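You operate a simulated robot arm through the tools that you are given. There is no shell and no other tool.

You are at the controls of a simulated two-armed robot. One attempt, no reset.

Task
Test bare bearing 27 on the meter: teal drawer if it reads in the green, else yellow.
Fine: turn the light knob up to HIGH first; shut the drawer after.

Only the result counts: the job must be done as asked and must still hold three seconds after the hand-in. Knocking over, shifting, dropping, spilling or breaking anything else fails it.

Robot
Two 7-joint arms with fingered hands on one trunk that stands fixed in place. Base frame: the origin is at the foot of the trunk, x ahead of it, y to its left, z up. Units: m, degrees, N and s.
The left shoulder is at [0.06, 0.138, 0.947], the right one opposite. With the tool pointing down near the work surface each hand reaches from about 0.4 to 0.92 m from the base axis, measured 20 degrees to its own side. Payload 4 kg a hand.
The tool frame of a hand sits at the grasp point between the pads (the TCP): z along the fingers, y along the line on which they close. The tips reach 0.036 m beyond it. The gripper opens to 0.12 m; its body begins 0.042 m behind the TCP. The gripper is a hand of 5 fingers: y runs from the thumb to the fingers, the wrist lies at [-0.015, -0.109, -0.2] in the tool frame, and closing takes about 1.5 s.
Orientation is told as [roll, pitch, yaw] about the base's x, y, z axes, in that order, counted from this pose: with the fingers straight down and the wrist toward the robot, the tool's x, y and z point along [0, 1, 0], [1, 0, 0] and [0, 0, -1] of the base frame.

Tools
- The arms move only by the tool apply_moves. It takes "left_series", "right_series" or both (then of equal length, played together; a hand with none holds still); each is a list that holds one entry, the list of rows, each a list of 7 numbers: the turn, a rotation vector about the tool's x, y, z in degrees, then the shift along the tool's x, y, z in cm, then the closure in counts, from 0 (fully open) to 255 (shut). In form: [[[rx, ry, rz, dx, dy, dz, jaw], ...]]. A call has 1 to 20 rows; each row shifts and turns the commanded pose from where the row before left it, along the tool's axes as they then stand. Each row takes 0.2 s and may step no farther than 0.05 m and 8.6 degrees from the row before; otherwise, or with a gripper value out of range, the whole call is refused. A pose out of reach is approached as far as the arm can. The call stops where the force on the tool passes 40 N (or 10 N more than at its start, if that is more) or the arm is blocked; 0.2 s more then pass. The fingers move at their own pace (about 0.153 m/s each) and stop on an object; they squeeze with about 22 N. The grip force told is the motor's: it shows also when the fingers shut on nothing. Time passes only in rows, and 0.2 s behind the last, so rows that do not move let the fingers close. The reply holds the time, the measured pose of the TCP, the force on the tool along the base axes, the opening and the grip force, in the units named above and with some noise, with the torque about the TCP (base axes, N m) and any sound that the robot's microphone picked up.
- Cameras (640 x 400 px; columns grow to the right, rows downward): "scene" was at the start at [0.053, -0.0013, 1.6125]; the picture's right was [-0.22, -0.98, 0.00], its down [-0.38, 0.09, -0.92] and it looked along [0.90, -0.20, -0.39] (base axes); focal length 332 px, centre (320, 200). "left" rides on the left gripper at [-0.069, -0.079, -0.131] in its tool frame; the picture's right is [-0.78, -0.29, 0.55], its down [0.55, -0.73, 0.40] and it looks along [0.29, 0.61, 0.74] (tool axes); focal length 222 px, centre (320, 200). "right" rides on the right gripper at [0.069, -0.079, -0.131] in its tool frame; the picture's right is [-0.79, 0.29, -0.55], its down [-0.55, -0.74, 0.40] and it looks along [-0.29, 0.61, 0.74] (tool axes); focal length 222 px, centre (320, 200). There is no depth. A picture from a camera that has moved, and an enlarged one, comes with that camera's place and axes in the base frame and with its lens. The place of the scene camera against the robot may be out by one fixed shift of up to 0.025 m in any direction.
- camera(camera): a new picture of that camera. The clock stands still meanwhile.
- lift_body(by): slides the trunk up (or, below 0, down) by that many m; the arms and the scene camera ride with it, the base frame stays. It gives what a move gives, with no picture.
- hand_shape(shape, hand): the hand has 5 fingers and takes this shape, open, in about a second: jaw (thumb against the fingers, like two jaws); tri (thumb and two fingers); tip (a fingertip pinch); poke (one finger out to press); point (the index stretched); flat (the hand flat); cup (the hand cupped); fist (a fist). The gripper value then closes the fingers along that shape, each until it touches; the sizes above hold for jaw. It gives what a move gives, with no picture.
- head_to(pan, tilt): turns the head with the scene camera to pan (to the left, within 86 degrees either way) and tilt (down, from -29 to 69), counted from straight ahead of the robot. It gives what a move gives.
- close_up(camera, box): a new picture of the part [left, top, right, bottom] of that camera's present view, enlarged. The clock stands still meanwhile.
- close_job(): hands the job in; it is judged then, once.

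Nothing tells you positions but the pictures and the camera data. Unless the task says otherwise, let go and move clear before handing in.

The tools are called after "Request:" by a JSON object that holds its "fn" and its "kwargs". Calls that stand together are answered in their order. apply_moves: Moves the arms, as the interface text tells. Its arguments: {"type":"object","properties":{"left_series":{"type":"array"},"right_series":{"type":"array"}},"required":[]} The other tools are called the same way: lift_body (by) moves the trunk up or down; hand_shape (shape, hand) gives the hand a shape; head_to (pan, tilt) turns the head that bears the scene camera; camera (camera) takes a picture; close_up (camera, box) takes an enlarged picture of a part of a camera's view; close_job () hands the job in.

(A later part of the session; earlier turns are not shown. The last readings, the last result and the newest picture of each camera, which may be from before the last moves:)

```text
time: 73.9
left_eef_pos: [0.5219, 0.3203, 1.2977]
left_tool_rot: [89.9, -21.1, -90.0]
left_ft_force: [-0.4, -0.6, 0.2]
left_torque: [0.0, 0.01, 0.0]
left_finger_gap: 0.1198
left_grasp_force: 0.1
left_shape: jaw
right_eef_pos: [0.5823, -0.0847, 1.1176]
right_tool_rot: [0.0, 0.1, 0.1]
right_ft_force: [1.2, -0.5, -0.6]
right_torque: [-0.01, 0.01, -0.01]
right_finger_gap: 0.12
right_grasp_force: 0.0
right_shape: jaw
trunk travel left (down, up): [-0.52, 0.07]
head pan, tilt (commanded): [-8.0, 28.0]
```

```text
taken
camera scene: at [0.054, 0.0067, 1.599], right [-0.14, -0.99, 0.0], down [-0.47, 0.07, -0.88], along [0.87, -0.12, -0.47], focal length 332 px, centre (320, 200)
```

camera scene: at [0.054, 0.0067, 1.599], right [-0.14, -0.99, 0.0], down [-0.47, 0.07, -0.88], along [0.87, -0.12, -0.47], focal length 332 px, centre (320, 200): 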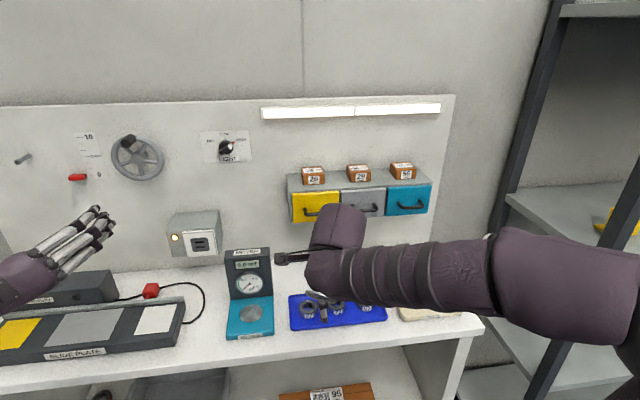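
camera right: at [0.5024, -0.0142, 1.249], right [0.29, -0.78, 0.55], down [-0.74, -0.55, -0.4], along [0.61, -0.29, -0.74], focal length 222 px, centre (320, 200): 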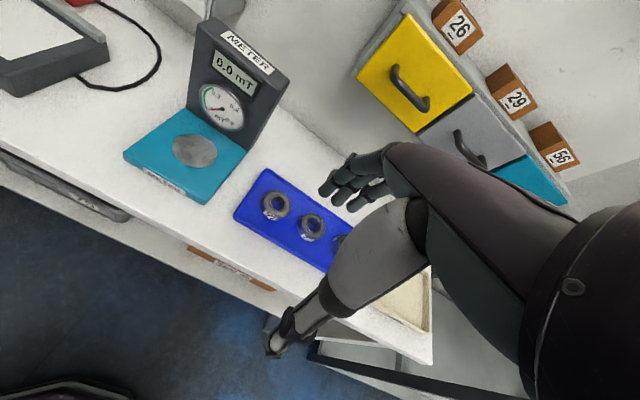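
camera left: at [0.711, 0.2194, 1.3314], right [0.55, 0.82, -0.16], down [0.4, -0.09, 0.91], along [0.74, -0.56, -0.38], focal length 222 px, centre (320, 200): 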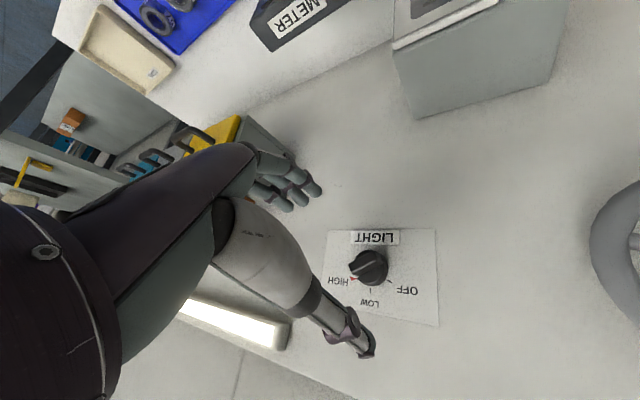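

Request:
{"fn": "close_up", "kwargs": {"camera": "right", "box": [220, 160, 360, 260]}}

Request:
{"fn": "close_up", "kwargs": {"camera": "right", "box": [110, 100, 260, 220]}}

Request:
{"fn": "close_up", "kwargs": {"camera": "right", "box": [350, 0, 590, 200]}}

```text
4.00 times, centred on (290, 210) of right
camera zoom: at [0.5024, -0.0142, 1.249], right [0.29, -0.78, 0.55], down [-0.74, -0.55, -0.4], along [0.61, -0.29, -0.74], focal length 888 px, centre (440, 160)
```

zoom: 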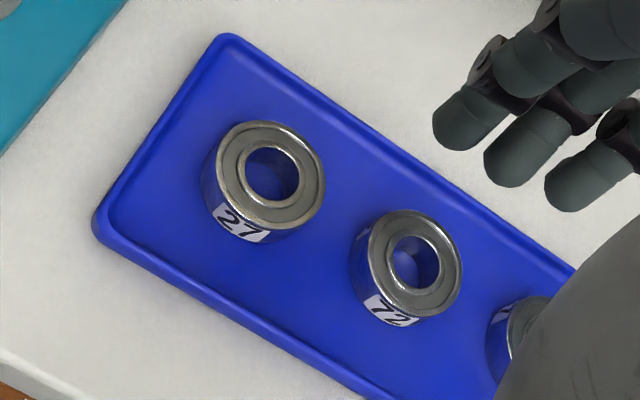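

```text
3.33 times, centred on (185, 160) of right
camera zoom: at [0.5024, -0.0142, 1.249], right [0.29, -0.78, 0.55], down [-0.74, -0.55, -0.4], along [0.61, -0.29, -0.74], focal length 740 px, centre (770, 333)
```

zoom: 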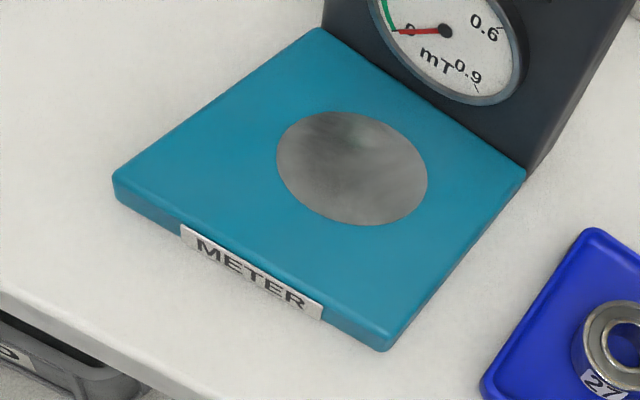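

```text
2.00 times, centred on (470, 100) of right
camera zoom: at [0.5024, -0.0142, 1.249], right [0.29, -0.78, 0.55], down [-0.74, -0.55, -0.4], along [0.61, -0.29, -0.74], focal length 444 px, centre (20, 400)
```

zoom: 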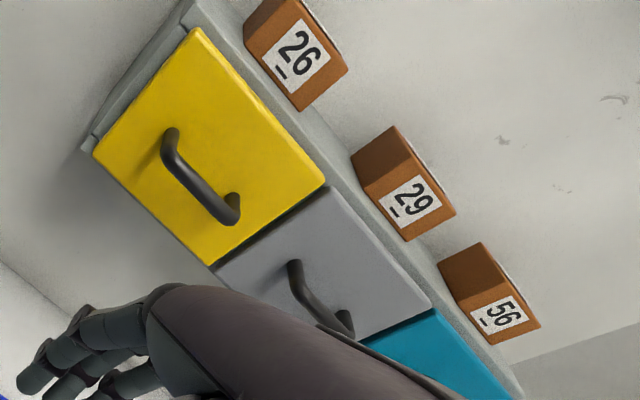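

Bearing 27's top sits near [0.723, -0.074, 0.90]. I'll narrow the hand's opening a bit, drop lower in front of the tray, then move forward over the bearing below the drawer handles.

Request:
{"fn": "apply_moves", "kwargs": {"right_series": [[[0, 0, 0, 0.3, 0, 3.0, 70], [0, 0, 0, 0.3, 0.5, 3.0, 70], [0, 0, 0, 0.3, 1.0, 3.0, 70], [0, 0, 0, 0.2, 3.0, 1.0, 70], [0, 0, 0, 0, 3.0, 0, 70], [0, 0, 0, 0, 3.0, 0, 70], [0, 0, 0, 0, 3.0, 0, 70]]]}}

Request:
{"fn": "camera", "kwargs": {"camera": "right"}}

Request:
{"fn": "camera", "kwargs": {"camera": "scene"}}

```text
time: 75.5
left_eef_pos: [0.5212, 0.3196, 1.2968]
left_tool_rot: [90.0, -21.0, -89.9]
left_ft_force: [0.1, -0.8, 0.3]
left_torque: [0.03, -0.02, -0.02]
left_finger_gap: 0.1197
left_grasp_force: 0.1
left_shape: jaw
right_eef_pos: [0.7166, -0.0727, 1.0164]
right_tool_rot: [-0.1, 0.1, 0.0]
right_ft_force: [0.8, 0.0, 0.2]
right_torque: [-0.01, 0.03, -0.01]
right_finger_gap: 0.0872
right_grasp_force: 0.0
right_shape: jaw
trunk travel left (down, up): [-0.52, 0.07]
head pan, tilt (commanded): [-8.0, 28.0]
```

```text
taken
camera right: at [0.6365, -0.0016, 1.1464], right [0.29, -0.78, 0.55], down [-0.74, -0.55, -0.4], along [0.61, -0.29, -0.74], focal length 222 px, centre (320, 200)
```

right: 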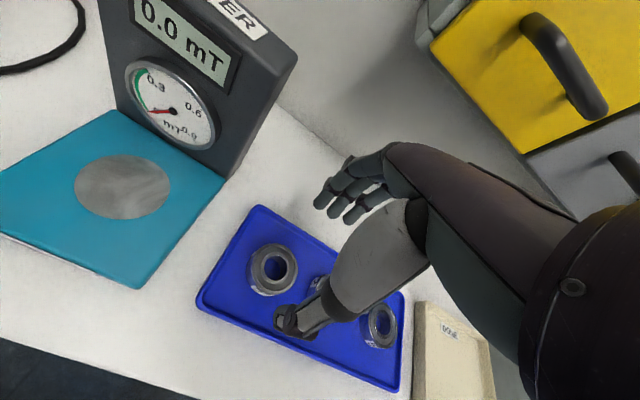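

```text
taken
camera scene: at [0.0538, 0.0067, 1.599], right [-0.14, -0.99, 0.0], down [-0.47, 0.07, -0.88], along [0.87, -0.12, -0.47], focal length 332 px, centre (320, 200)
```

scene: 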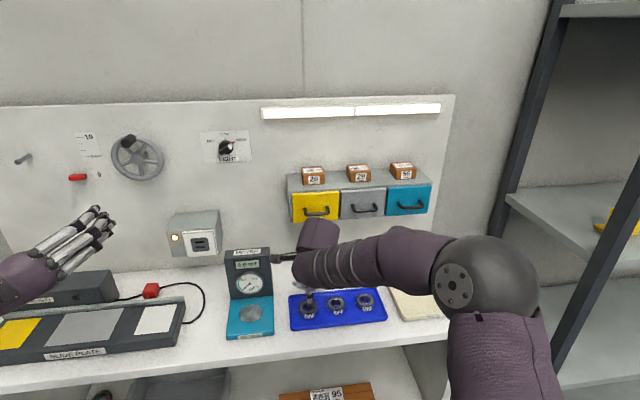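

Request:
{"fn": "close_up", "kwargs": {"camera": "right", "box": [190, 200, 350, 330]}}

Request:
{"fn": "close_up", "kwargs": {"camera": "right", "box": [40, 120, 220, 270]}}

```text
3.08 times, centred on (270, 265) of right
camera zoom: at [0.6365, -0.0016, 1.1464], right [0.29, -0.78, 0.55], down [-0.74, -0.55, -0.4], along [0.61, -0.29, -0.74], focal length 684 px, centre (474, 0)
```

zoom: 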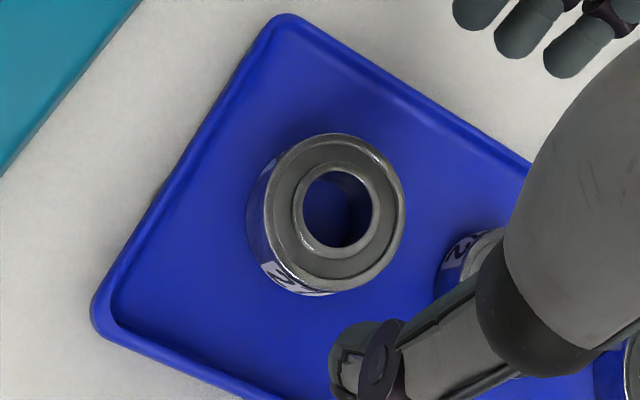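

```text
2.67 times, centred on (130, 195) of right
camera zoom: at [0.6365, -0.0016, 1.1464], right [0.29, -0.78, 0.55], down [-0.74, -0.55, -0.4], along [0.61, -0.29, -0.74], focal length 592 px, centre (827, 213)
```

zoom: 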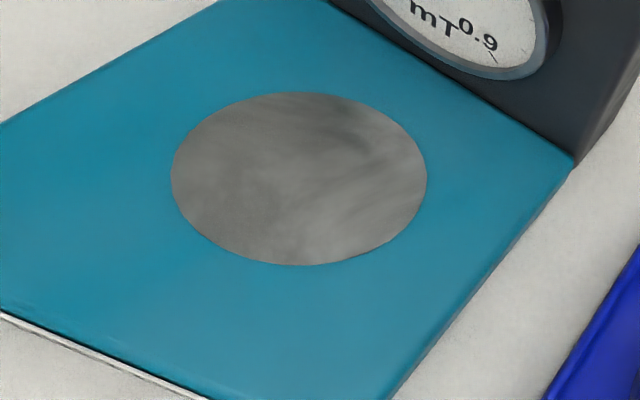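

Two views now agree: bearing 27's top is at about [0.7125, -0.072, 0.917] and the meter disc at about [0.709, 0.081, 0.921]. I'll centre on the bearing and lower the fingertips around it.

Request:
{"fn": "apply_moves", "kwargs": {"right_series": [[[0, 0, 0, 0, -0.4, 2.0, 70], [0, 0, 0, 0, 0, 2.0, 70], [0, 0, 0, 0, 0, 2.0, 70], [0, 0, 0, 0, 0, 1.0, 70]]]}}

Request:
{"fn": "camera", "kwargs": {"camera": "right"}}

Request:
{"fn": "close_up", "kwargs": {"camera": "right", "box": [230, 200, 410, 350]}}

```text
time: 76.5
left_eef_pos: [0.5199, 0.3196, 1.2982]
left_tool_rot: [89.9, -21.1, -90.0]
left_ft_force: [0.4, 1.0, -0.2]
left_torque: [0.02, 0.02, -0.01]
left_finger_gap: 0.1197
left_grasp_force: 0.1
left_shape: jaw
right_eef_pos: [0.7129, -0.0705, 0.9501]
right_tool_rot: [0.0, -0.2, 0.0]
right_ft_force: [1.3, 0.5, 6.2]
right_torque: [-0.01, 0.36, -0.02]
right_finger_gap: 0.0873
right_grasp_force: 0.0
right_shape: jaw
trunk travel left (down, up): [-0.52, 0.07]
head pan, tilt (commanded): [-8.0, 28.0]
```

```text
taken
camera right: at [0.6323, -0.0005, 1.0795], right [0.29, -0.79, 0.55], down [-0.73, -0.55, -0.4], along [0.61, -0.29, -0.74], focal length 222 px, centre (320, 200)
```

right: 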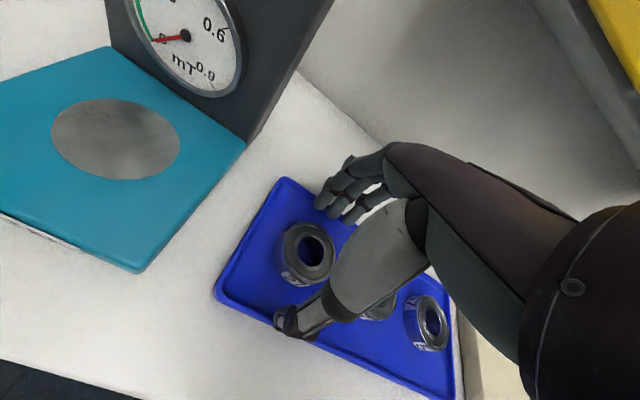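

```text
2.67 times, centred on (320, 275) of right
camera zoom: at [0.6323, -0.0005, 1.0795], right [0.29, -0.79, 0.55], down [-0.73, -0.55, -0.4], along [0.61, -0.29, -0.74], focal length 592 px, centre (320, 0)
```

zoom: 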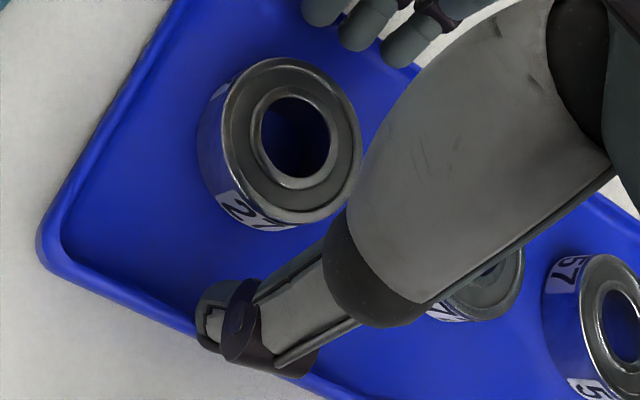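

The thumb has just touched the tray's front rim (light contact). I'll lift slightly, narrow the opening to about 6 cm so the thumb fits inside the rim, shift 2 mm, and lower again.

Request:
{"fn": "apply_moves", "kwargs": {"right_series": [[[0, 0, 0, 0, 0, -1.5, 70], [0, 0, 0, -0.2, 0.2, 0, 123], [0, 0, 0, 0, 0, 0, 123], [0, 0, 0, 0, 0, 0, 123], [0, 0, 0, 0, 0, 0.8, 123], [0, 0, 0, 0, 0, 0.8, 123]]]}}

Request:
{"fn": "close_up", "kwargs": {"camera": "right", "box": [230, 170, 430, 350]}}

```text
time: 77.9
left_eef_pos: [0.5209, 0.3191, 1.297]
left_tool_rot: [90.0, -21.1, -90.1]
left_ft_force: [-1.0, -0.1, -0.6]
left_torque: [-0.01, -0.03, 0.03]
left_finger_gap: 0.1199
left_grasp_force: 0.0
left_shape: jaw
right_eef_pos: [0.7146, -0.0737, 0.946]
right_tool_rot: [0.0, 0.0, 0.0]
right_ft_force: [-0.4, 0.4, 0.0]
right_torque: [0.01, 0.04, -0.03]
right_finger_gap: 0.0629
right_grasp_force: 0.0
right_shape: jaw
trunk travel left (down, up): [-0.52, 0.07]
head pan, tilt (commanded): [-8.0, 28.0]
```

```text
2.22 times, centred on (330, 260) of right
camera zoom: at [0.6347, -0.0027, 1.0764], right [0.29, -0.78, 0.55], down [-0.74, -0.55, -0.4], along [0.61, -0.29, -0.74], focal length 494 px, centre (298, 67)
```

zoom: 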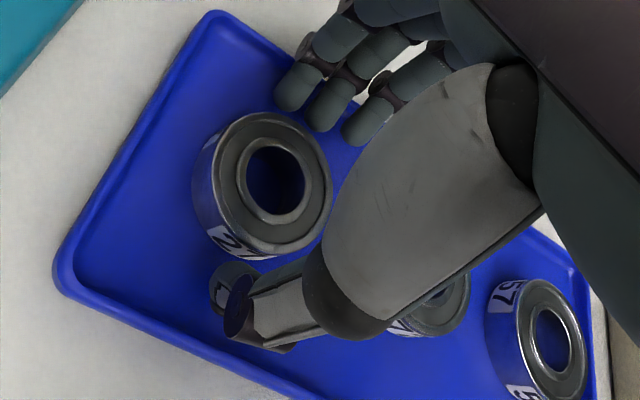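

Now the thumb is inside the rim with no contact. I'll lower a further centimetre in small steps.

Request:
{"fn": "apply_moves", "kwargs": {"right_series": [[[0, 0, 0, 0, 0, 0.4, 123], [0, 0, 0, 0, 0, 0.4, 123], [0, 0, 0, 0, 0, 0, 123]]]}}

Request:
{"fn": "close_up", "kwargs": {"camera": "right", "box": [230, 170, 430, 350]}}

```text
time: 78.7
left_eef_pos: [0.5195, 0.3195, 1.2988]
left_tool_rot: [90.0, -21.1, -90.1]
left_ft_force: [0.7, -0.4, 0.2]
left_torque: [0.01, -0.01, -0.01]
left_finger_gap: 0.1199
left_grasp_force: 0.0
left_shape: jaw
right_eef_pos: [0.714, -0.0738, 0.9422]
right_tool_rot: [0.2, -0.4, 0.0]
right_ft_force: [-1.9, -1.6, 26.0]
right_torque: [0.02, 0.95, 0.02]
right_finger_gap: 0.0628
right_grasp_force: 0.0
right_shape: jaw
trunk travel left (down, up): [-0.52, 0.07]
head pan, tilt (commanded): [-8.0, 28.0]
```

```text
2.22 times, centred on (330, 260) of right
camera zoom: at [0.6337, -0.0028, 1.0723], right [0.29, -0.79, 0.55], down [-0.73, -0.55, -0.4], along [0.62, -0.29, -0.73], focal length 494 px, centre (298, 67)
```

zoom: 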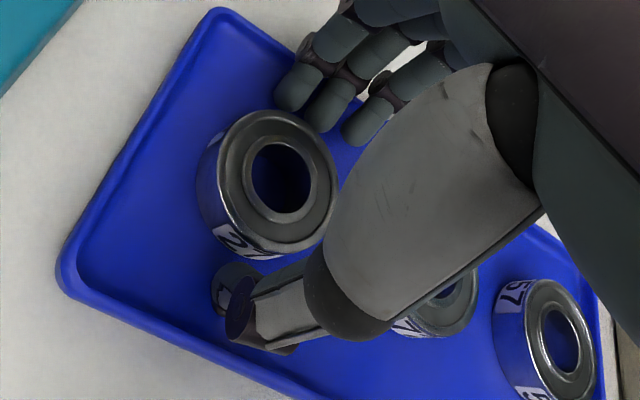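

The thumb tip has reached the tray floor (floor ≈0.905), so the fingers span the bearing's full height. I'll rise about 2 mm off the floor and close on bearing 27.

Request:
{"fn": "apply_moves", "kwargs": {"right_series": [[[0, 0, 0, 0, 0, -0.6, 123], [0, 0, 0, 0, 0, 0, 140], [0, 0, 0, 0, 0, 0, 155], [0, 0, 0, 0, 0, 0, 170], [0, 0, 0, 0, 0, 0, 200], [0, 0, 0, 0, 0, 0, 255], [0, 0, 0, 0, 0, 0, 255], [0, 0, 0, 0, 0, 0, 255]]]}}

Request:
{"fn": "close_up", "kwargs": {"camera": "right", "box": [230, 170, 430, 350]}}

```text
time: 80.5
left_eef_pos: [0.5207, 0.3204, 1.2978]
left_tool_rot: [89.9, -21.1, -90.1]
left_ft_force: [0.5, -1.1, -0.8]
left_torque: [-0.02, 0.01, 0.05]
left_finger_gap: 0.1197
left_grasp_force: 0.0
left_shape: jaw
right_eef_pos: [0.7153, -0.0743, 0.9453]
right_tool_rot: [0.0, 0.0, 0.0]
right_ft_force: [-0.9, 0.2, -0.7]
right_torque: [0.02, 0.0, 0.0]
right_finger_gap: 0.0447
right_grasp_force: 22.1
right_shape: jaw
trunk travel left (down, up): [-0.52, 0.07]
head pan, tilt (commanded): [-8.0, 28.0]
```

```text
2.22 times, centred on (330, 260) of right
camera zoom: at [0.6349, -0.0032, 1.0749], right [0.29, -0.78, 0.55], down [-0.74, -0.55, -0.4], along [0.61, -0.29, -0.74], focal length 494 px, centre (298, 67)
```

zoom: 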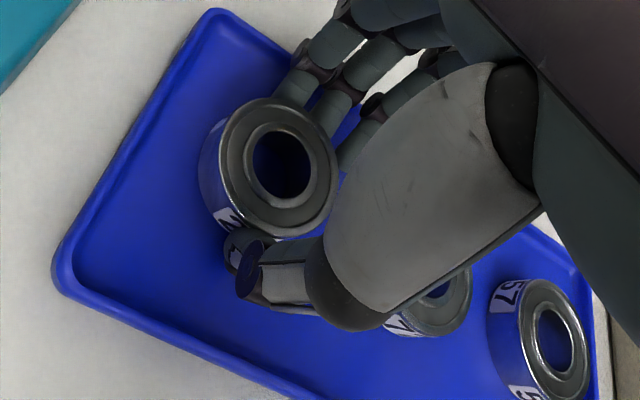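

Bearing 27 is gripped at 22 N. I'll lift it gently a few centimetres and check it's held level.

Request:
{"fn": "apply_moves", "kwargs": {"right_series": [[[0, 0, 0, 0, 0, -1.0, 255], [0, 0, 0, 0, 0, -1.5, 255], [0, 0, 0, 0, 0, -2.0, 255], [0, 0, 0, 0, 0, -2.0, 255]]]}}

Request:
{"fn": "camera", "kwargs": {"camera": "right"}}

Request:
{"fn": "camera", "kwargs": {"camera": "scene"}}

```text
time: 81.5
left_eef_pos: [0.5204, 0.3192, 1.2971]
left_tool_rot: [89.9, -21.0, -89.9]
left_ft_force: [0.2, -0.1, -0.3]
left_torque: [0.0, -0.01, 0.02]
left_finger_gap: 0.12
left_grasp_force: 0.1
left_shape: jaw
right_eef_pos: [0.7118, -0.0737, 1.0097]
right_tool_rot: [-0.1, 0.1, 0.1]
right_ft_force: [-0.3, 0.1, -1.2]
right_torque: [-0.01, -0.01, -0.03]
right_finger_gap: 0.0445
right_grasp_force: 21.3
right_shape: jaw
trunk travel left (down, up): [-0.52, 0.07]
head pan, tilt (commanded): [-8.0, 28.0]
```

```text
taken
camera right: at [0.6321, -0.0032, 1.141], right [0.29, -0.78, 0.55], down [-0.74, -0.55, -0.4], along [0.61, -0.29, -0.74], focal length 222 px, centre (320, 200)
```

right: 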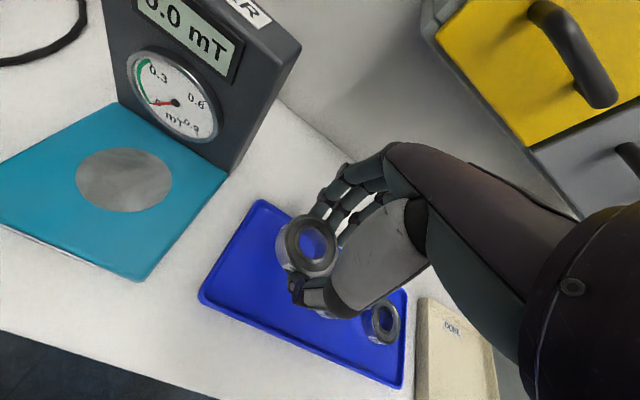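

```text
taken
camera scene: at [0.0529, 0.0065, 1.599], right [-0.14, -0.99, 0.0], down [-0.46, 0.07, -0.88], along [0.87, -0.12, -0.47], focal length 332 px, centre (320, 200)
```

scene: 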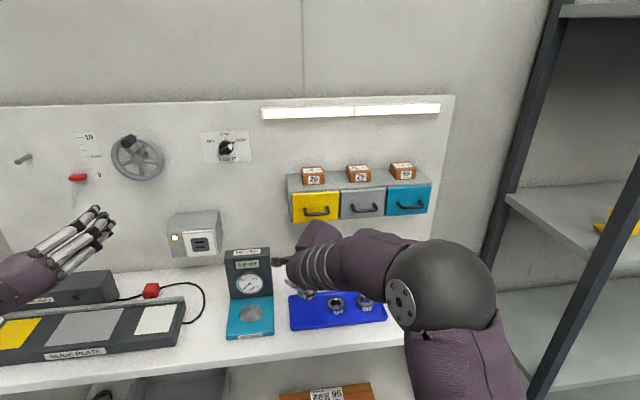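

Request:
{"fn": "close_up", "kwargs": {"camera": "right", "box": [240, 180, 400, 330]}}

Request:
{"fn": "close_up", "kwargs": {"camera": "right", "box": [60, 40, 240, 220]}}

```text
2.67 times, centred on (320, 255) of right
camera zoom: at [0.6321, -0.0032, 1.141], right [0.29, -0.78, 0.55], down [-0.74, -0.55, -0.4], along [0.61, -0.29, -0.74], focal length 592 px, centre (320, 53)
```

zoom: 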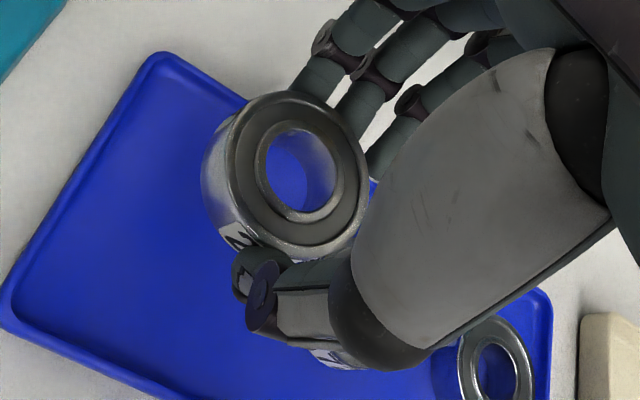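

```text
2.22 times, centred on (150, 130) of right
camera zoom: at [0.6321, -0.0032, 1.141], right [0.29, -0.78, 0.55], down [-0.74, -0.55, -0.4], along [0.61, -0.29, -0.74], focal length 494 px, centre (698, 356)
```

zoom: 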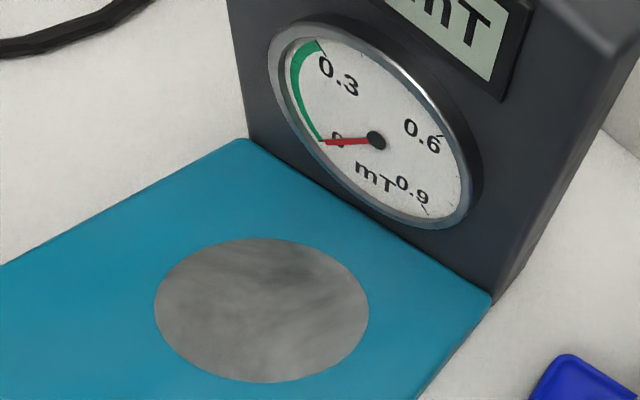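

The bearing is held level, centred about 4 mm ahead of the grasp point, and the gauge's green zone runs 0 to 0.3 mT. To clear the meter's upright I'll back off, rise, and rotate the hand 90° so fingers and thumb go left and right of the bearing.

Request:
{"fn": "apply_moves", "kwargs": {"right_series": [[[0, 0, 0, 0, -2.5, -2.5, 255], [0, 0, 0, 1, -2.5, -2.5, 255], [0, 0, -8.2, 1, -1, -1.5, 255], [0, 0, -8.2, 0, 0, 0, 255], [0, 0, -8.2, 0, 0, 0, 255], [0, 0, -8.2, 0, 0, 0, 255], [0, 0, -8.2, 0, 0, 0, 255], [0, 0, -8.2, 0, 0, 0, 255], [0, 0, -8.2, 0, 0, 0, 255], [0, 0, -8.2, 0, 0, 0, 255], [0, 0, -8.2, 0, 0, 0, 255], [0, 0, -8.2, 0, 0, 0, 255], [0, 0, -8, 0, 0, 0, 255]]]}}

Request:
{"fn": "camera", "kwargs": {"camera": "right"}}

Request:
{"fn": "camera", "kwargs": {"camera": "scene"}}

```text
time: 84.3
left_eef_pos: [0.5218, 0.3196, 1.2968]
left_tool_rot: [89.9, -21.2, -89.9]
left_ft_force: [-0.8, -0.5, 0.5]
left_torque: [0.03, 0.0, 0.02]
left_finger_gap: 0.1199
left_grasp_force: 0.0
left_shape: jaw
right_eef_pos: [0.6542, -0.0532, 1.0749]
right_tool_rot: [0.1, 0.0, 90.2]
right_ft_force: [0.1, 1.3, -0.9]
right_torque: [-0.04, 0.01, 0.01]
right_finger_gap: 0.0441
right_grasp_force: 22.0
right_shape: jaw
trunk travel left (down, up): [-0.52, 0.07]
head pan, tilt (commanded): [-8.0, 28.0]
```

```text
taken
camera right: at [0.5843, -0.1321, 1.2051], right [0.78, 0.29, 0.55], down [0.55, -0.73, -0.4], along [0.29, 0.61, -0.74], focal length 222 px, centre (320, 200)
```

right: 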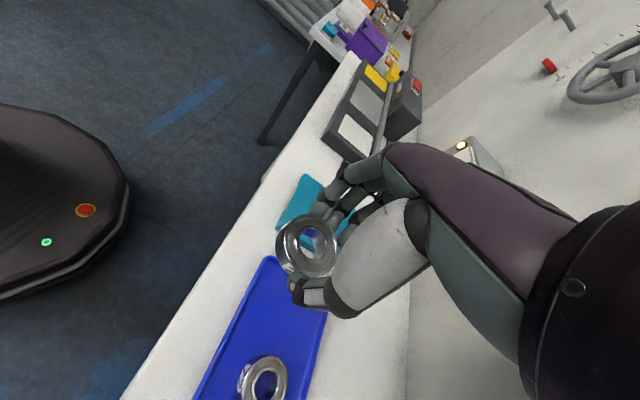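

```text
taken
camera scene: at [0.0536, 0.0066, 1.599], right [-0.14, -0.99, 0.0], down [-0.47, 0.07, -0.88], along [0.87, -0.12, -0.47], focal length 332 px, centre (320, 200)
```

scene: 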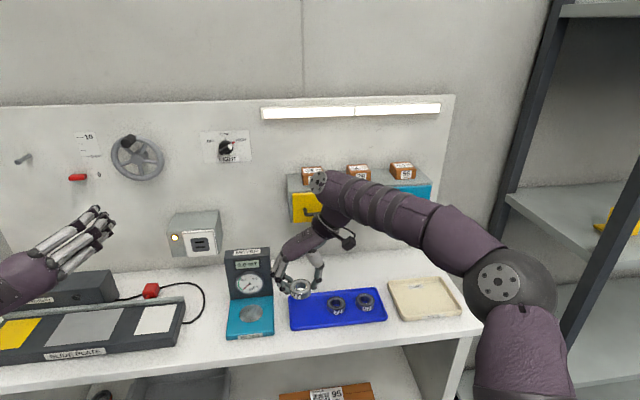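

The rotation worked and the bearing is still firmly held. I'll carry it over the meter disc, staying above it, and check clearances.

Request:
{"fn": "apply_moves", "kwargs": {"right_series": [[[0, 0, 0, -1.1, 3.24, 0.5, 255], [0, 0, 0, -1.4, 3.24, 1.0, 255], [0, 0, 0, -1.4, 3.24, 1.5, 255], [0, 0, 0, -1.4, 3.24, 1.5, 255], [0, 0, 0, 0, 0, 0, 255]]]}}

Request:
{"fn": "camera", "kwargs": {"camera": "right"}}

Request:
{"fn": "close_up", "kwargs": {"camera": "scene", "box": [200, 220, 360, 350]}}

```text
time: 85.5
left_eef_pos: [0.521, 0.3189, 1.2975]
left_tool_rot: [89.9, -20.9, -90.0]
left_ft_force: [-0.2, -0.1, -0.1]
left_torque: [-0.02, 0.02, 0.01]
left_finger_gap: 0.12
left_grasp_force: 0.1
left_shape: jaw
right_eef_pos: [0.7088, 0.077, 1.0309]
right_tool_rot: [0.0, 0.0, 90.0]
right_ft_force: [0.2, 0.0, -1.6]
right_torque: [0.01, -0.01, 0.01]
right_finger_gap: 0.0441
right_grasp_force: 21.9
right_shape: jaw
trunk travel left (down, up): [-0.52, 0.07]
head pan, tilt (commanded): [-8.0, 28.0]
```

```text
taken
camera right: at [0.6377, -0.0007, 1.1623], right [0.79, 0.29, 0.55], down [0.55, -0.74, -0.4], along [0.29, 0.61, -0.74], focal length 222 px, centre (320, 200)
```

right: 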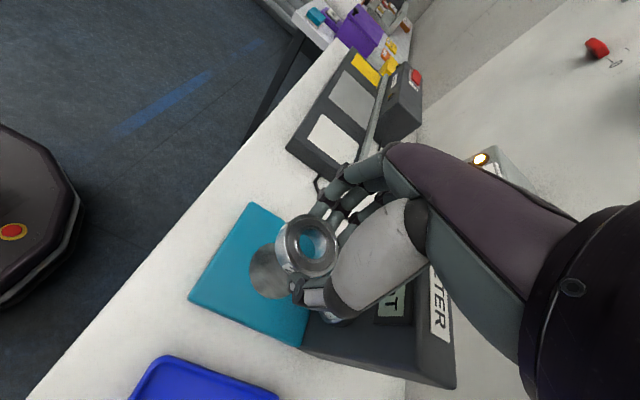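

```text
3.08 times, centred on (280, 285) of scene
camera zoom: at [0.0528, 0.006, 1.5991], right [-0.14, -0.99, 0.0], down [-0.46, 0.07, -0.88], along [0.87, -0.12, -0.47], focal length 1020 px, centre (443, -62)
```

zoom: 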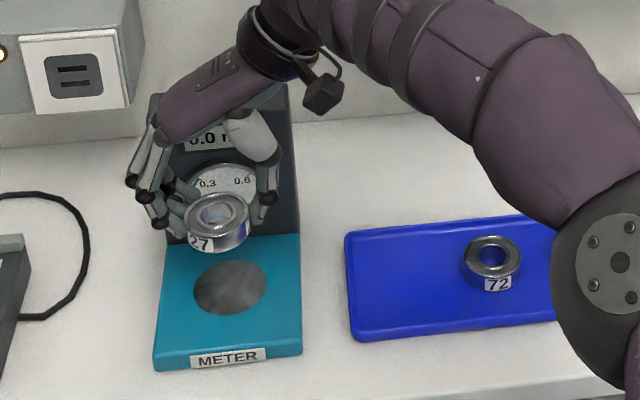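

The bearing is right above the disc and the hand clears the gauge. I'll lower it to just above the disc, then creep down until light contact.

Request:
{"fn": "apply_moves", "kwargs": {"right_series": [[[0, 0, 0, 0, 0, 2.0, 255], [0, 0, 0, 0, 0, 2.0, 255], [0, 0, 0, 0, 0, 1.6, 255], [0, 0, 0, 0, 0, 0, 255]]]}}

Request:
{"fn": "close_up", "kwargs": {"camera": "scene", "box": [200, 240, 320, 350]}}

```text
time: 86.5
left_eef_pos: [0.5223, 0.3205, 1.2971]
left_tool_rot: [89.9, -21.1, -89.9]
left_ft_force: [0.0, -0.6, 0.9]
left_torque: [0.01, 0.0, 0.02]
left_finger_gap: 0.1199
left_grasp_force: 0.0
left_shape: jaw
right_eef_pos: [0.7091, 0.0764, 0.9736]
right_tool_rot: [0.1, -0.1, 90.0]
right_ft_force: [-0.2, -0.4, -1.2]
right_torque: [0.01, 0.0, 0.02]
right_finger_gap: 0.0442
right_grasp_force: 21.9
right_shape: jaw
trunk travel left (down, up): [-0.52, 0.07]
head pan, tilt (commanded): [-8.0, 28.0]
```

```text
3.64 times, centred on (260, 295) of scene
camera zoom: at [0.0531, 0.0066, 1.5991], right [-0.14, -0.99, 0.0], down [-0.47, 0.07, -0.88], along [0.87, -0.12, -0.47], focal length 1206 px, centre (538, -146)
```

zoom: 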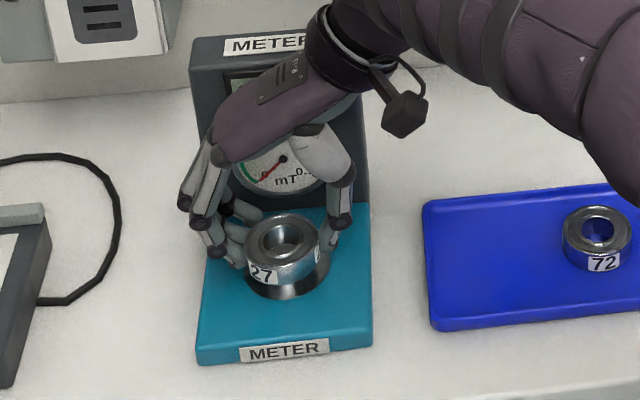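

Request:
{"fn": "apply_moves", "kwargs": {"right_series": [[[0, 0, 0, 0, 0, 0.4, 255], [0, 0, 0, 0, 0, 0.3, 255], [0, 0, 0, 0, 0, 0.3, 255]]]}}

```text
time: 87.3
left_eef_pos: [0.5211, 0.32, 1.2973]
left_tool_rot: [89.8, -21.0, -90.0]
left_ft_force: [0.8, 0.0, 0.2]
left_torque: [0.02, -0.02, 0.01]
left_finger_gap: 0.1197
left_grasp_force: 0.0
left_shape: jaw
right_eef_pos: [0.7075, 0.0766, 0.9642]
right_tool_rot: [0.0, 0.1, 90.1]
right_ft_force: [1.3, -0.3, -0.9]
right_torque: [-0.03, -0.02, 0.02]
right_finger_gap: 0.044
right_grasp_force: 21.7
right_shape: jaw
trunk travel left (down, up): [-0.52, 0.07]
head pan, tilt (commanded): [-8.0, 28.0]
```

I see the bearing just above the disc with no contact yet at TCP z 0.964; I'll creep lower in 2–3 mm steps.

Request:
{"fn": "apply_moves", "kwargs": {"right_series": [[[0, 0, 0, 0, 0, 0.25, 255], [0, 0, 0, 0, 0, 0.25, 255], [0, 0, 0, 0, 0, 0, 255]]]}}

Request:
{"fn": "close_up", "kwargs": {"camera": "scene", "box": [220, 270, 300, 330]}}

```text
time: 88.1
left_eef_pos: [0.5218, 0.3192, 1.2975]
left_tool_rot: [89.9, -21.0, -90.0]
left_ft_force: [0.1, -0.6, -0.5]
left_torque: [0.0, 0.0, 0.02]
left_finger_gap: 0.1197
left_grasp_force: 0.0
left_shape: jaw
right_eef_pos: [0.7078, 0.0756, 0.9603]
right_tool_rot: [0.0, 0.1, 90.0]
right_ft_force: [-0.3, -0.1, -1.9]
right_torque: [-0.03, 0.04, 0.03]
right_finger_gap: 0.0442
right_grasp_force: 22.6
right_shape: jaw
trunk travel left (down, up): [-0.52, 0.07]
head pan, tilt (commanded): [-8.0, 28.0]
```

```text
6.67 times, centred on (260, 300) of scene
camera zoom: at [0.0533, 0.0066, 1.5991], right [-0.14, -0.99, 0.0], down [-0.47, 0.07, -0.88], along [0.87, -0.12, -0.47], focal length 2211 px, centre (720, -467)
```

zoom: 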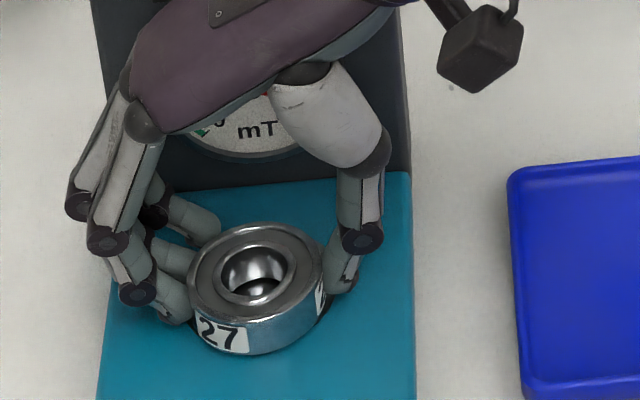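

Request:
{"fn": "apply_moves", "kwargs": {"right_series": [[[0, 0, 0, 0, 0, 0.25, 255], [0, 0, 0, 0, 0, 0.25, 255], [0, 0, 0, 0, 0, 0, 255]]]}}

```text
time: 88.9
left_eef_pos: [0.5207, 0.3202, 1.2982]
left_tool_rot: [90.1, -21.0, -89.9]
left_ft_force: [0.5, -0.4, -0.4]
left_torque: [-0.01, -0.02, -0.02]
left_finger_gap: 0.1199
left_grasp_force: 0.0
left_shape: jaw
right_eef_pos: [0.7072, 0.075, 0.9567]
right_tool_rot: [-0.2, -0.1, 89.8]
right_ft_force: [1.4, -0.6, 13.4]
right_torque: [0.01, 0.02, -0.02]
right_finger_gap: 0.0444
right_grasp_force: 22.2
right_shape: jaw
trunk travel left (down, up): [-0.52, 0.07]
head pan, tilt (commanded): [-8.0, 28.0]
```

The bearing rests on the disc (13 N, centred). I'll relieve the pressure and open the hand slowly.

Request:
{"fn": "apply_moves", "kwargs": {"right_series": [[[0, 0, 0, 0, 0, -0.15, 255], [0, 0, 0, 0, 0, 0, 150], [0, 0, 0, 0, 0, 0, 130], [0, 0, 0, 0, 0, 0, 110], [0, 0, 0, 0, 0, 0, 90], [0, 0, 0, 0, 0, 0, 80]]]}}

Request:
{"fn": "close_up", "kwargs": {"camera": "scene", "box": [200, 230, 320, 330]}}

Request:
{"fn": "camera", "kwargs": {"camera": "right"}}

```text
time: 90.3
left_eef_pos: [0.5195, 0.3187, 1.2978]
left_tool_rot: [90.0, -21.0, -90.0]
left_ft_force: [-0.4, -0.1, -0.2]
left_torque: [0.01, 0.02, 0.0]
left_finger_gap: 0.1199
left_grasp_force: 0.0
left_shape: jaw
right_eef_pos: [0.7072, 0.0742, 0.9553]
right_tool_rot: [0.0, -0.1, 90.0]
right_ft_force: [-2.5, -3.6, 9.9]
right_torque: [0.29, 0.07, 0.05]
right_finger_gap: 0.0788
right_grasp_force: 0.2
right_shape: jaw
trunk travel left (down, up): [-0.52, 0.07]
head pan, tilt (commanded): [-8.0, 28.0]
```

```text
4.00 times, centred on (260, 280) of scene
camera zoom: at [0.0518, 0.0059, 1.5991], right [-0.14, -0.99, 0.0], down [-0.46, 0.07, -0.88], along [0.87, -0.12, -0.47], focal length 1327 px, centre (560, -120)
```

zoom: 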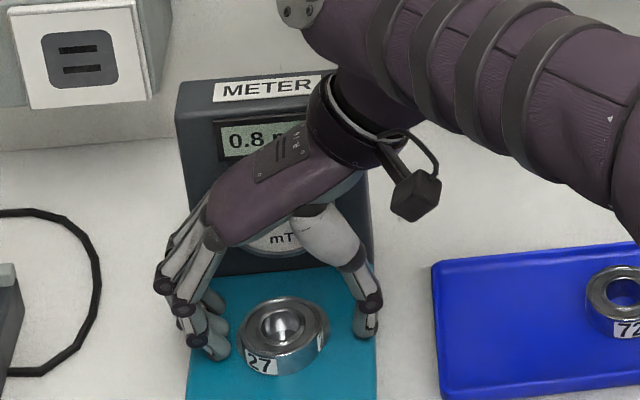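

```text
taken
camera right: at [0.6356, -0.0029, 1.0864], right [0.79, 0.29, 0.55], down [0.55, -0.74, -0.4], along [0.29, 0.61, -0.74], focal length 222 px, centre (320, 200)
```

right: 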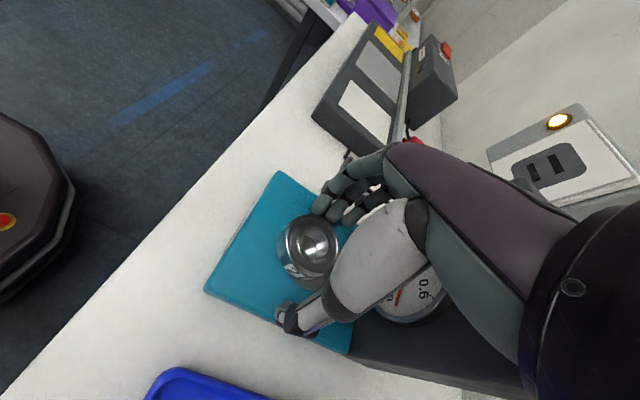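

The display shows about 0.8; I'll lift the hand straight up and clear so I can read the meter properly.

Request:
{"fn": "apply_moves", "kwargs": {"right_series": [[[0, 0, 0, 0, 0, -0.8, 80], [0, 0, 0, 0, 0, -1.5, 80], [0, 0, 0, 0, 0, -2.5, 80], [0, 0, 0, 0, 0, -3.0, 80], [0, 0, 0, 0.5, -3.0, -1.0, 80], [0, 0, 0, 1.0, -3.0, 0, 80], [0, 0, 0, 1.0, -3.0, 0, 80], [0, 0, 0, 1.0, -3.0, 0, 80], [0, 0, 0, 1.0, -3.0, 0, 80]]]}}

Request:
{"fn": "close_up", "kwargs": {"camera": "scene", "box": [200, 230, 320, 350]}}

Request:
{"fn": "close_up", "kwargs": {"camera": "scene", "box": [225, 240, 285, 300]}}

Request:
{"fn": "camera", "kwargs": {"camera": "scene"}}

```text
time: 92.3
left_eef_pos: [0.5217, 0.3191, 1.2972]
left_tool_rot: [89.8, -21.1, -90.0]
left_ft_force: [0.9, -0.2, -0.5]
left_torque: [0.0, 0.0, -0.01]
left_finger_gap: 0.1196
left_grasp_force: 0.0
left_shape: jaw
right_eef_pos: [0.6595, -0.0762, 1.0431]
right_tool_rot: [0.0, 0.0, 90.0]
right_ft_force: [1.0, 0.1, 0.7]
right_torque: [0.01, 0.02, -0.02]
right_finger_gap: 0.082
right_grasp_force: 0.0
right_shape: jaw
trunk travel left (down, up): [-0.52, 0.07]
head pan, tilt (commanded): [-8.0, 28.0]
```

```text
3.33 times, centred on (260, 290) of scene
camera zoom: at [0.0529, 0.0058, 1.5991], right [-0.14, -0.99, 0.0], down [-0.46, 0.07, -0.88], along [0.87, -0.12, -0.47], focal length 1106 px, centre (520, -100)
```

zoom: 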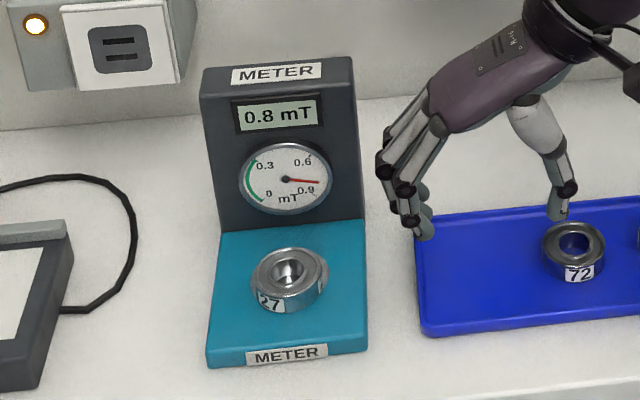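

```text
6.67 times, centred on (255, 270) of scene
camera zoom: at [0.0529, 0.0058, 1.5991], right [-0.14, -0.99, 0.0], down [-0.46, 0.07, -0.88], along [0.87, -0.12, -0.47], focal length 2211 px, centre (753, -267)
```

zoom: 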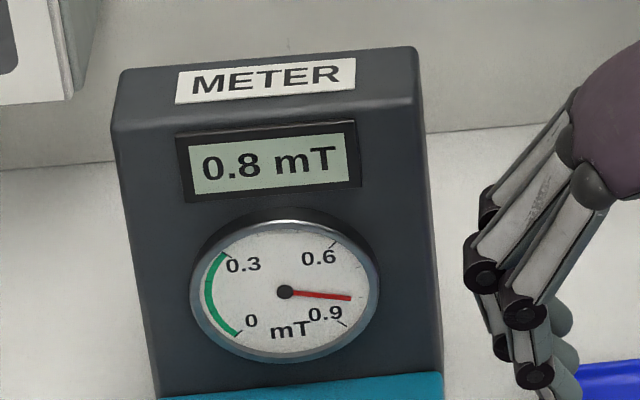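

```text
taken
camera scene: at [0.0529, 0.0058, 1.5991], right [-0.14, -0.99, 0.0], down [-0.46, 0.07, -0.88], along [0.87, -0.12, -0.47], focal length 332 px, centre (320, 200)
```

scene: 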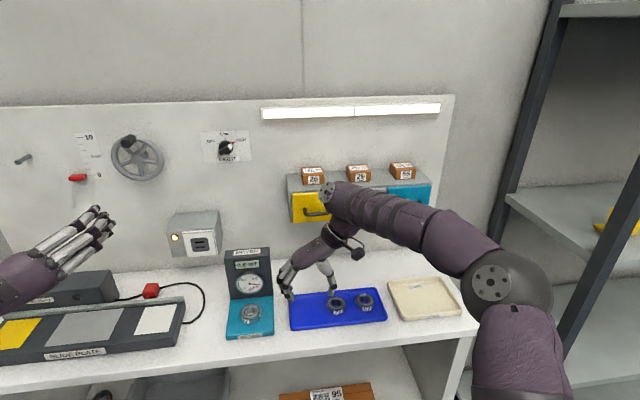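

The meter reads 0.8 mT, well outside the green zone (0–0.3), so bearing 27 goes in the yellow drawer. The yellow handle is a narrow 6 cm bar at about [0.80, -0.109, 1.157], 3.5 cm off the drawer face, so I'll use a fingertip pinch: first I rise, rotate the hand back and change its shape.

Request:
{"fn": "apply_moves", "kwargs": {"right_series": [[[0, 0, 0, 1.5, 0, -3.0, 40], [0, 0, 0, 1.5, 0, -3.0, 0], [0, 0, 0, 1.5, 0, -3.0, 0], [0, 0, 0, 1.5, 0, -3.0, 0], [0, 0, 8.2, 0, 0, 0, 0], [0, 0, 8.2, 0, 0, 0, 0], [0, 0, 8.2, 0, 0, 0, 0], [0, 0, 8.2, 0, 0, 0, 0], [0, 0, 8.2, 0, 0, 0, 0], [0, 0, 8.2, 0, 0, 0, 0], [0, 0, 8.2, 0, 0, 0, 0], [0, 0, 8.2, 0, 0, 0, 0], [0, 0, 8.2, 0, 0, 0, 0], [0, 0, 8.2, 0, 0, 0, 0], [0, 0, 8, 0, 0, 0, 0]]]}}

Request:
{"fn": "hand_shape", "kwargs": {"shape": "tip", "hand": "right"}}

Request:
{"fn": "camera", "kwargs": {"camera": "right"}}

Request:
{"fn": "camera", "kwargs": {"camera": "scene"}}

```text
time: 95.5
left_eef_pos: [0.521, 0.3193, 1.2971]
left_tool_rot: [89.9, -21.3, -90.0]
left_ft_force: [-0.4, 0.9, -0.3]
left_torque: [-0.02, -0.01, 0.0]
left_finger_gap: 0.1199
left_grasp_force: 0.0
left_shape: jaw
right_eef_pos: [0.6027, -0.0749, 1.1636]
right_tool_rot: [0.0, -0.1, -0.1]
right_ft_force: [1.0, 0.2, 0.0]
right_torque: [-0.02, 0.02, -0.03]
right_finger_gap: 0.1199
right_grasp_force: 0.2
right_shape: jaw
trunk travel left (down, up): [-0.52, 0.07]
head pan, tilt (commanded): [-8.0, 28.0]
```

```text
time: 96.4
left_eef_pos: [0.5225, 0.3196, 1.2978]
left_tool_rot: [90.0, -21.1, -90.1]
left_ft_force: [0.1, -0.2, -0.8]
left_torque: [0.01, -0.02, -0.01]
left_finger_gap: 0.1199
left_grasp_force: 0.0
left_shape: jaw
right_eef_pos: [0.6016, -0.075, 1.1639]
right_tool_rot: [0.0, 0.0, 0.0]
right_ft_force: [0.7, -0.3, 0.0]
right_torque: [0.0, -0.02, -0.01]
right_finger_gap: 0.1197
right_grasp_force: 0.0
right_shape: tip
trunk travel left (down, up): [-0.52, 0.07]
head pan, tilt (commanded): [-8.0, 28.0]
```

```text
taken
camera right: at [0.5221, -0.0034, 1.294], right [0.29, -0.78, 0.55], down [-0.74, -0.55, -0.4], along [0.61, -0.29, -0.74], focal length 222 px, centre (320, 200)
```

right: 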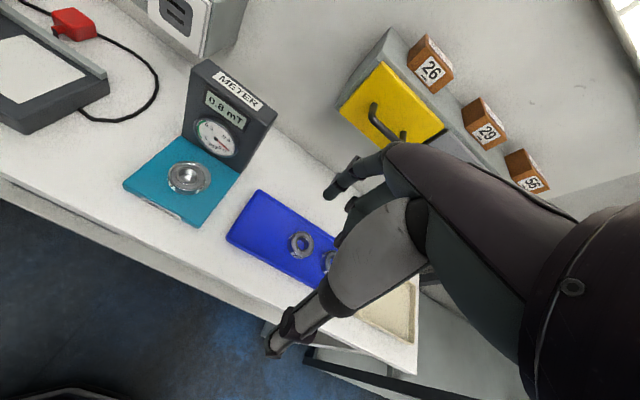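

```text
taken
camera scene: at [0.053, 0.0065, 1.5991], right [-0.14, -0.99, 0.0], down [-0.46, 0.07, -0.88], along [0.87, -0.12, -0.47], focal length 332 px, centre (320, 200)
```

scene: 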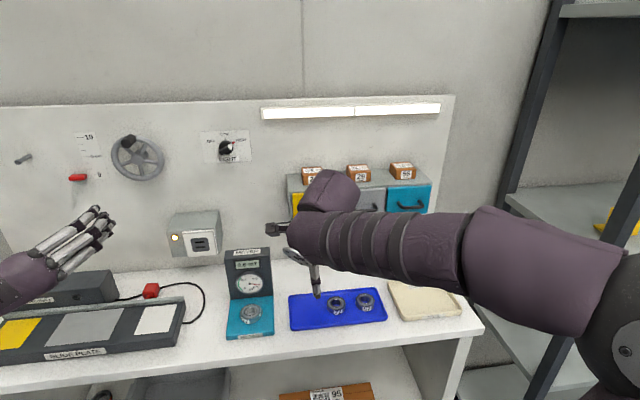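

The tip pinch leaves only index and thumb extended, which fits the narrow handle. I'll raise the trunk slightly for reach and move the hand to above and in front of the yellow handle to measure it.

Request:
{"fn": "lift_body", "kwargs": {"by": 0.06}}

Request:
{"fn": "apply_moves", "kwargs": {"right_series": [[[0, 0, 0, -0.7, 2.5, -0.8, 100], [0, 0, 0, -0.7, 2.5, -0.8, 150], [0, 0, 0, -0.7, 2.5, -0.8, 160], [0, 0, 0, -0.7, 2.5, -0.8, 160], [0, 0, 0, -0.7, 2.5, -0.8, 160], [0, 0, 0, 0, 0, 0, 160]]]}}

Request:
{"fn": "camera", "kwargs": {"camera": "right"}}

Request:
{"fn": "camera", "kwargs": {"camera": "scene"}}

```text
time: 97.4
left_eef_pos: [0.5214, 0.3202, 1.3557]
left_tool_rot: [89.8, -21.0, -90.1]
left_ft_force: [-0.1, 1.2, 0.6]
left_torque: [-0.02, 0.01, 0.0]
left_finger_gap: 0.1198
left_grasp_force: 0.0
left_shape: jaw
right_eef_pos: [0.6023, -0.0737, 1.2235]
right_tool_rot: [0.0, 0.0, -0.1]
right_ft_force: [0.6, -0.2, 0.6]
right_torque: [-0.01, -0.01, 0.0]
right_finger_gap: 0.1195
right_grasp_force: 0.0
right_shape: tip
trunk travel left (down, up): [-0.58, 0.01]
head pan, tilt (commanded): [-8.0, 28.0]
```

```text
time: 98.8
left_eef_pos: [0.5211, 0.3205, 1.3575]
left_tool_rot: [90.0, -21.1, -90.0]
left_ft_force: [-0.3, 0.2, -0.1]
left_torque: [-0.01, 0.0, 0.01]
left_finger_gap: 0.1198
left_grasp_force: 0.0
left_shape: jaw
right_eef_pos: [0.727, -0.1091, 1.2657]
right_tool_rot: [0.0, 0.0, 0.0]
right_ft_force: [0.5, -0.1, 0.2]
right_torque: [-0.01, -0.05, -0.01]
right_finger_gap: 0.0451
right_grasp_force: 0.0
right_shape: tip
trunk travel left (down, up): [-0.58, 0.01]
head pan, tilt (commanded): [-8.0, 28.0]
```

```text
taken
camera right: at [0.6468, -0.0389, 1.3965], right [0.29, -0.78, 0.55], down [-0.74, -0.55, -0.4], along [0.61, -0.29, -0.74], focal length 222 px, centre (320, 200)
```

right: 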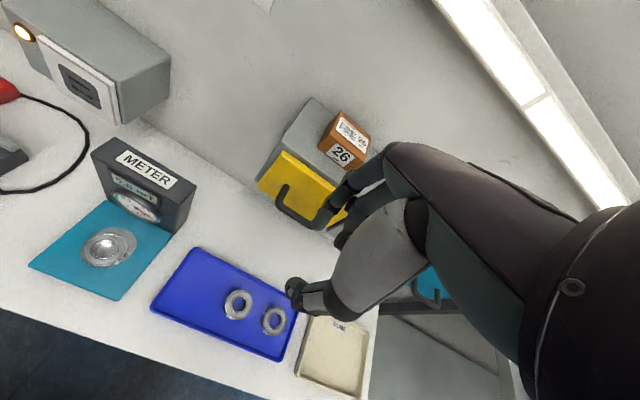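

```text
taken
camera scene: at [0.0523, 0.0065, 1.6591], right [-0.14, -0.99, 0.0], down [-0.46, 0.07, -0.88], along [0.87, -0.12, -0.47], focal length 332 px, centre (320, 200)
```

scene: 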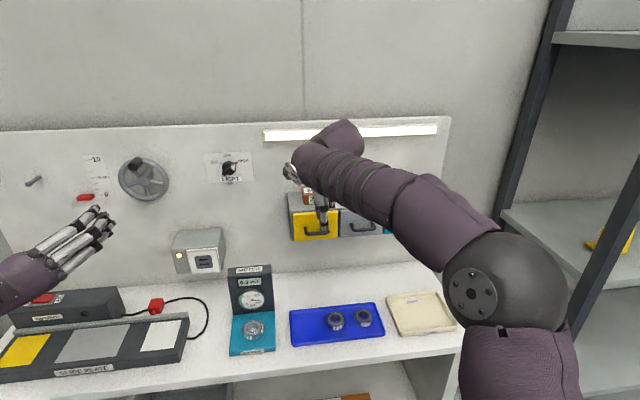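

Request:
{"fn": "close_up", "kwargs": {"camera": "right", "box": [240, 90, 390, 240]}}

Request:
{"fn": "close_up", "kwargs": {"camera": "scene", "box": [270, 170, 390, 260]}}

```text
2.67 times, centred on (315, 165) of right
camera zoom: at [0.6468, -0.0389, 1.3965], right [0.29, -0.78, 0.55], down [-0.74, -0.55, -0.4], along [0.61, -0.29, -0.74], focal length 592 px, centre (333, 293)
```

zoom: 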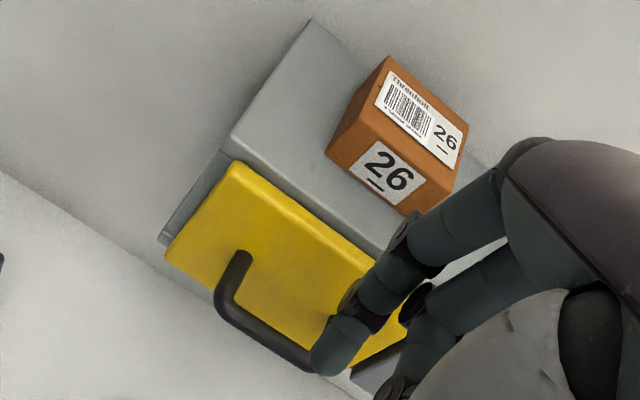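

```text
4.44 times, centred on (330, 215) of scene
camera zoom: at [0.0523, 0.0065, 1.6591], right [-0.14, -0.99, 0.0], down [-0.46, 0.07, -0.88], along [0.87, -0.12, -0.47], focal length 1474 px, centre (276, 133)
```

zoom: 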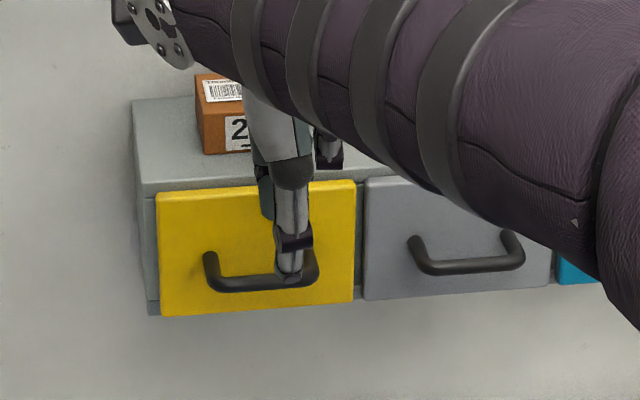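

The bar is at about [0.796, -0.110, 1.159] with the drawer face 3.5 cm behind it. The tip-shaped index slants too much to hook straight down behind it, so I'll back off and try the pointing shape, which gives one straight finger.

Request:
{"fn": "apply_moves", "kwargs": {"right_series": [[[0, 0, 0, 0, -3, -1, 100], [0, 0, 0, 0, -3, -1, 0]]]}}

Request:
{"fn": "hand_shape", "kwargs": {"shape": "point", "hand": "right"}}

Request:
{"fn": "camera", "kwargs": {"camera": "right"}}

Request:
{"fn": "camera", "kwargs": {"camera": "scene"}}

```text
time: 99.4
left_eef_pos: [0.5208, 0.3196, 1.3581]
left_tool_rot: [89.9, -21.0, -90.0]
left_ft_force: [-0.1, -0.2, 0.5]
left_torque: [0.0, -0.02, 0.0]
left_finger_gap: 0.1199
left_grasp_force: 0.0
left_shape: jaw
right_eef_pos: [0.6656, -0.1097, 1.2862]
right_tool_rot: [0.0, 0.0, -0.1]
right_ft_force: [-0.1, -0.8, -0.1]
right_torque: [0.02, -0.03, -0.04]
right_finger_gap: 0.1196
right_grasp_force: 0.0
right_shape: tip
trunk travel left (down, up): [-0.58, 0.01]
head pan, tilt (commanded): [-8.0, 28.0]
```

```text
time: 100.3
left_eef_pos: [0.5213, 0.3198, 1.358]
left_tool_rot: [90.0, -21.1, -90.0]
left_ft_force: [0.6, -0.2, -0.1]
left_torque: [0.0, -0.01, -0.03]
left_finger_gap: 0.1199
left_grasp_force: 0.0
left_shape: jaw
right_eef_pos: [0.667, -0.1101, 1.2858]
right_tool_rot: [0.0, 0.0, 0.0]
right_ft_force: [0.7, -0.3, 0.5]
right_torque: [0.0, -0.01, 0.02]
right_finger_gap: 0.1141
right_grasp_force: 0.0
right_shape: point
trunk travel left (down, up): [-0.58, 0.01]
head pan, tilt (commanded): [-8.0, 28.0]
```

```text
taken
camera right: at [0.587, -0.0389, 1.4155], right [0.29, -0.78, 0.55], down [-0.74, -0.55, -0.4], along [0.61, -0.29, -0.74], focal length 222 px, centre (320, 200)
```

right: 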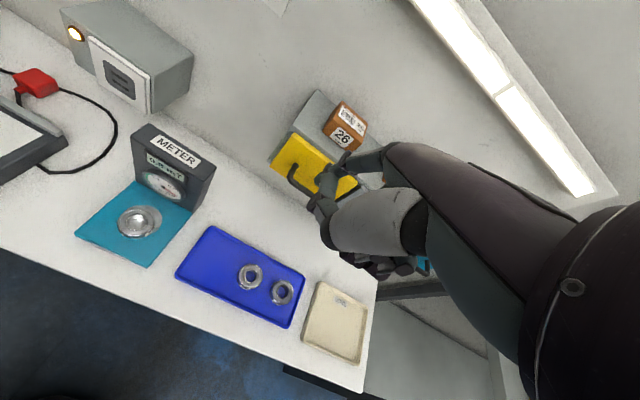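

```text
taken
camera scene: at [0.0531, 0.0065, 1.6591], right [-0.14, -0.99, 0.0], down [-0.47, 0.07, -0.88], along [0.87, -0.12, -0.47], focal length 332 px, centre (320, 200)
```

scene: 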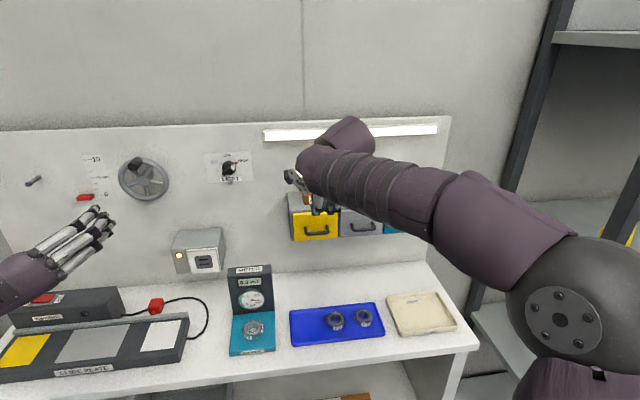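

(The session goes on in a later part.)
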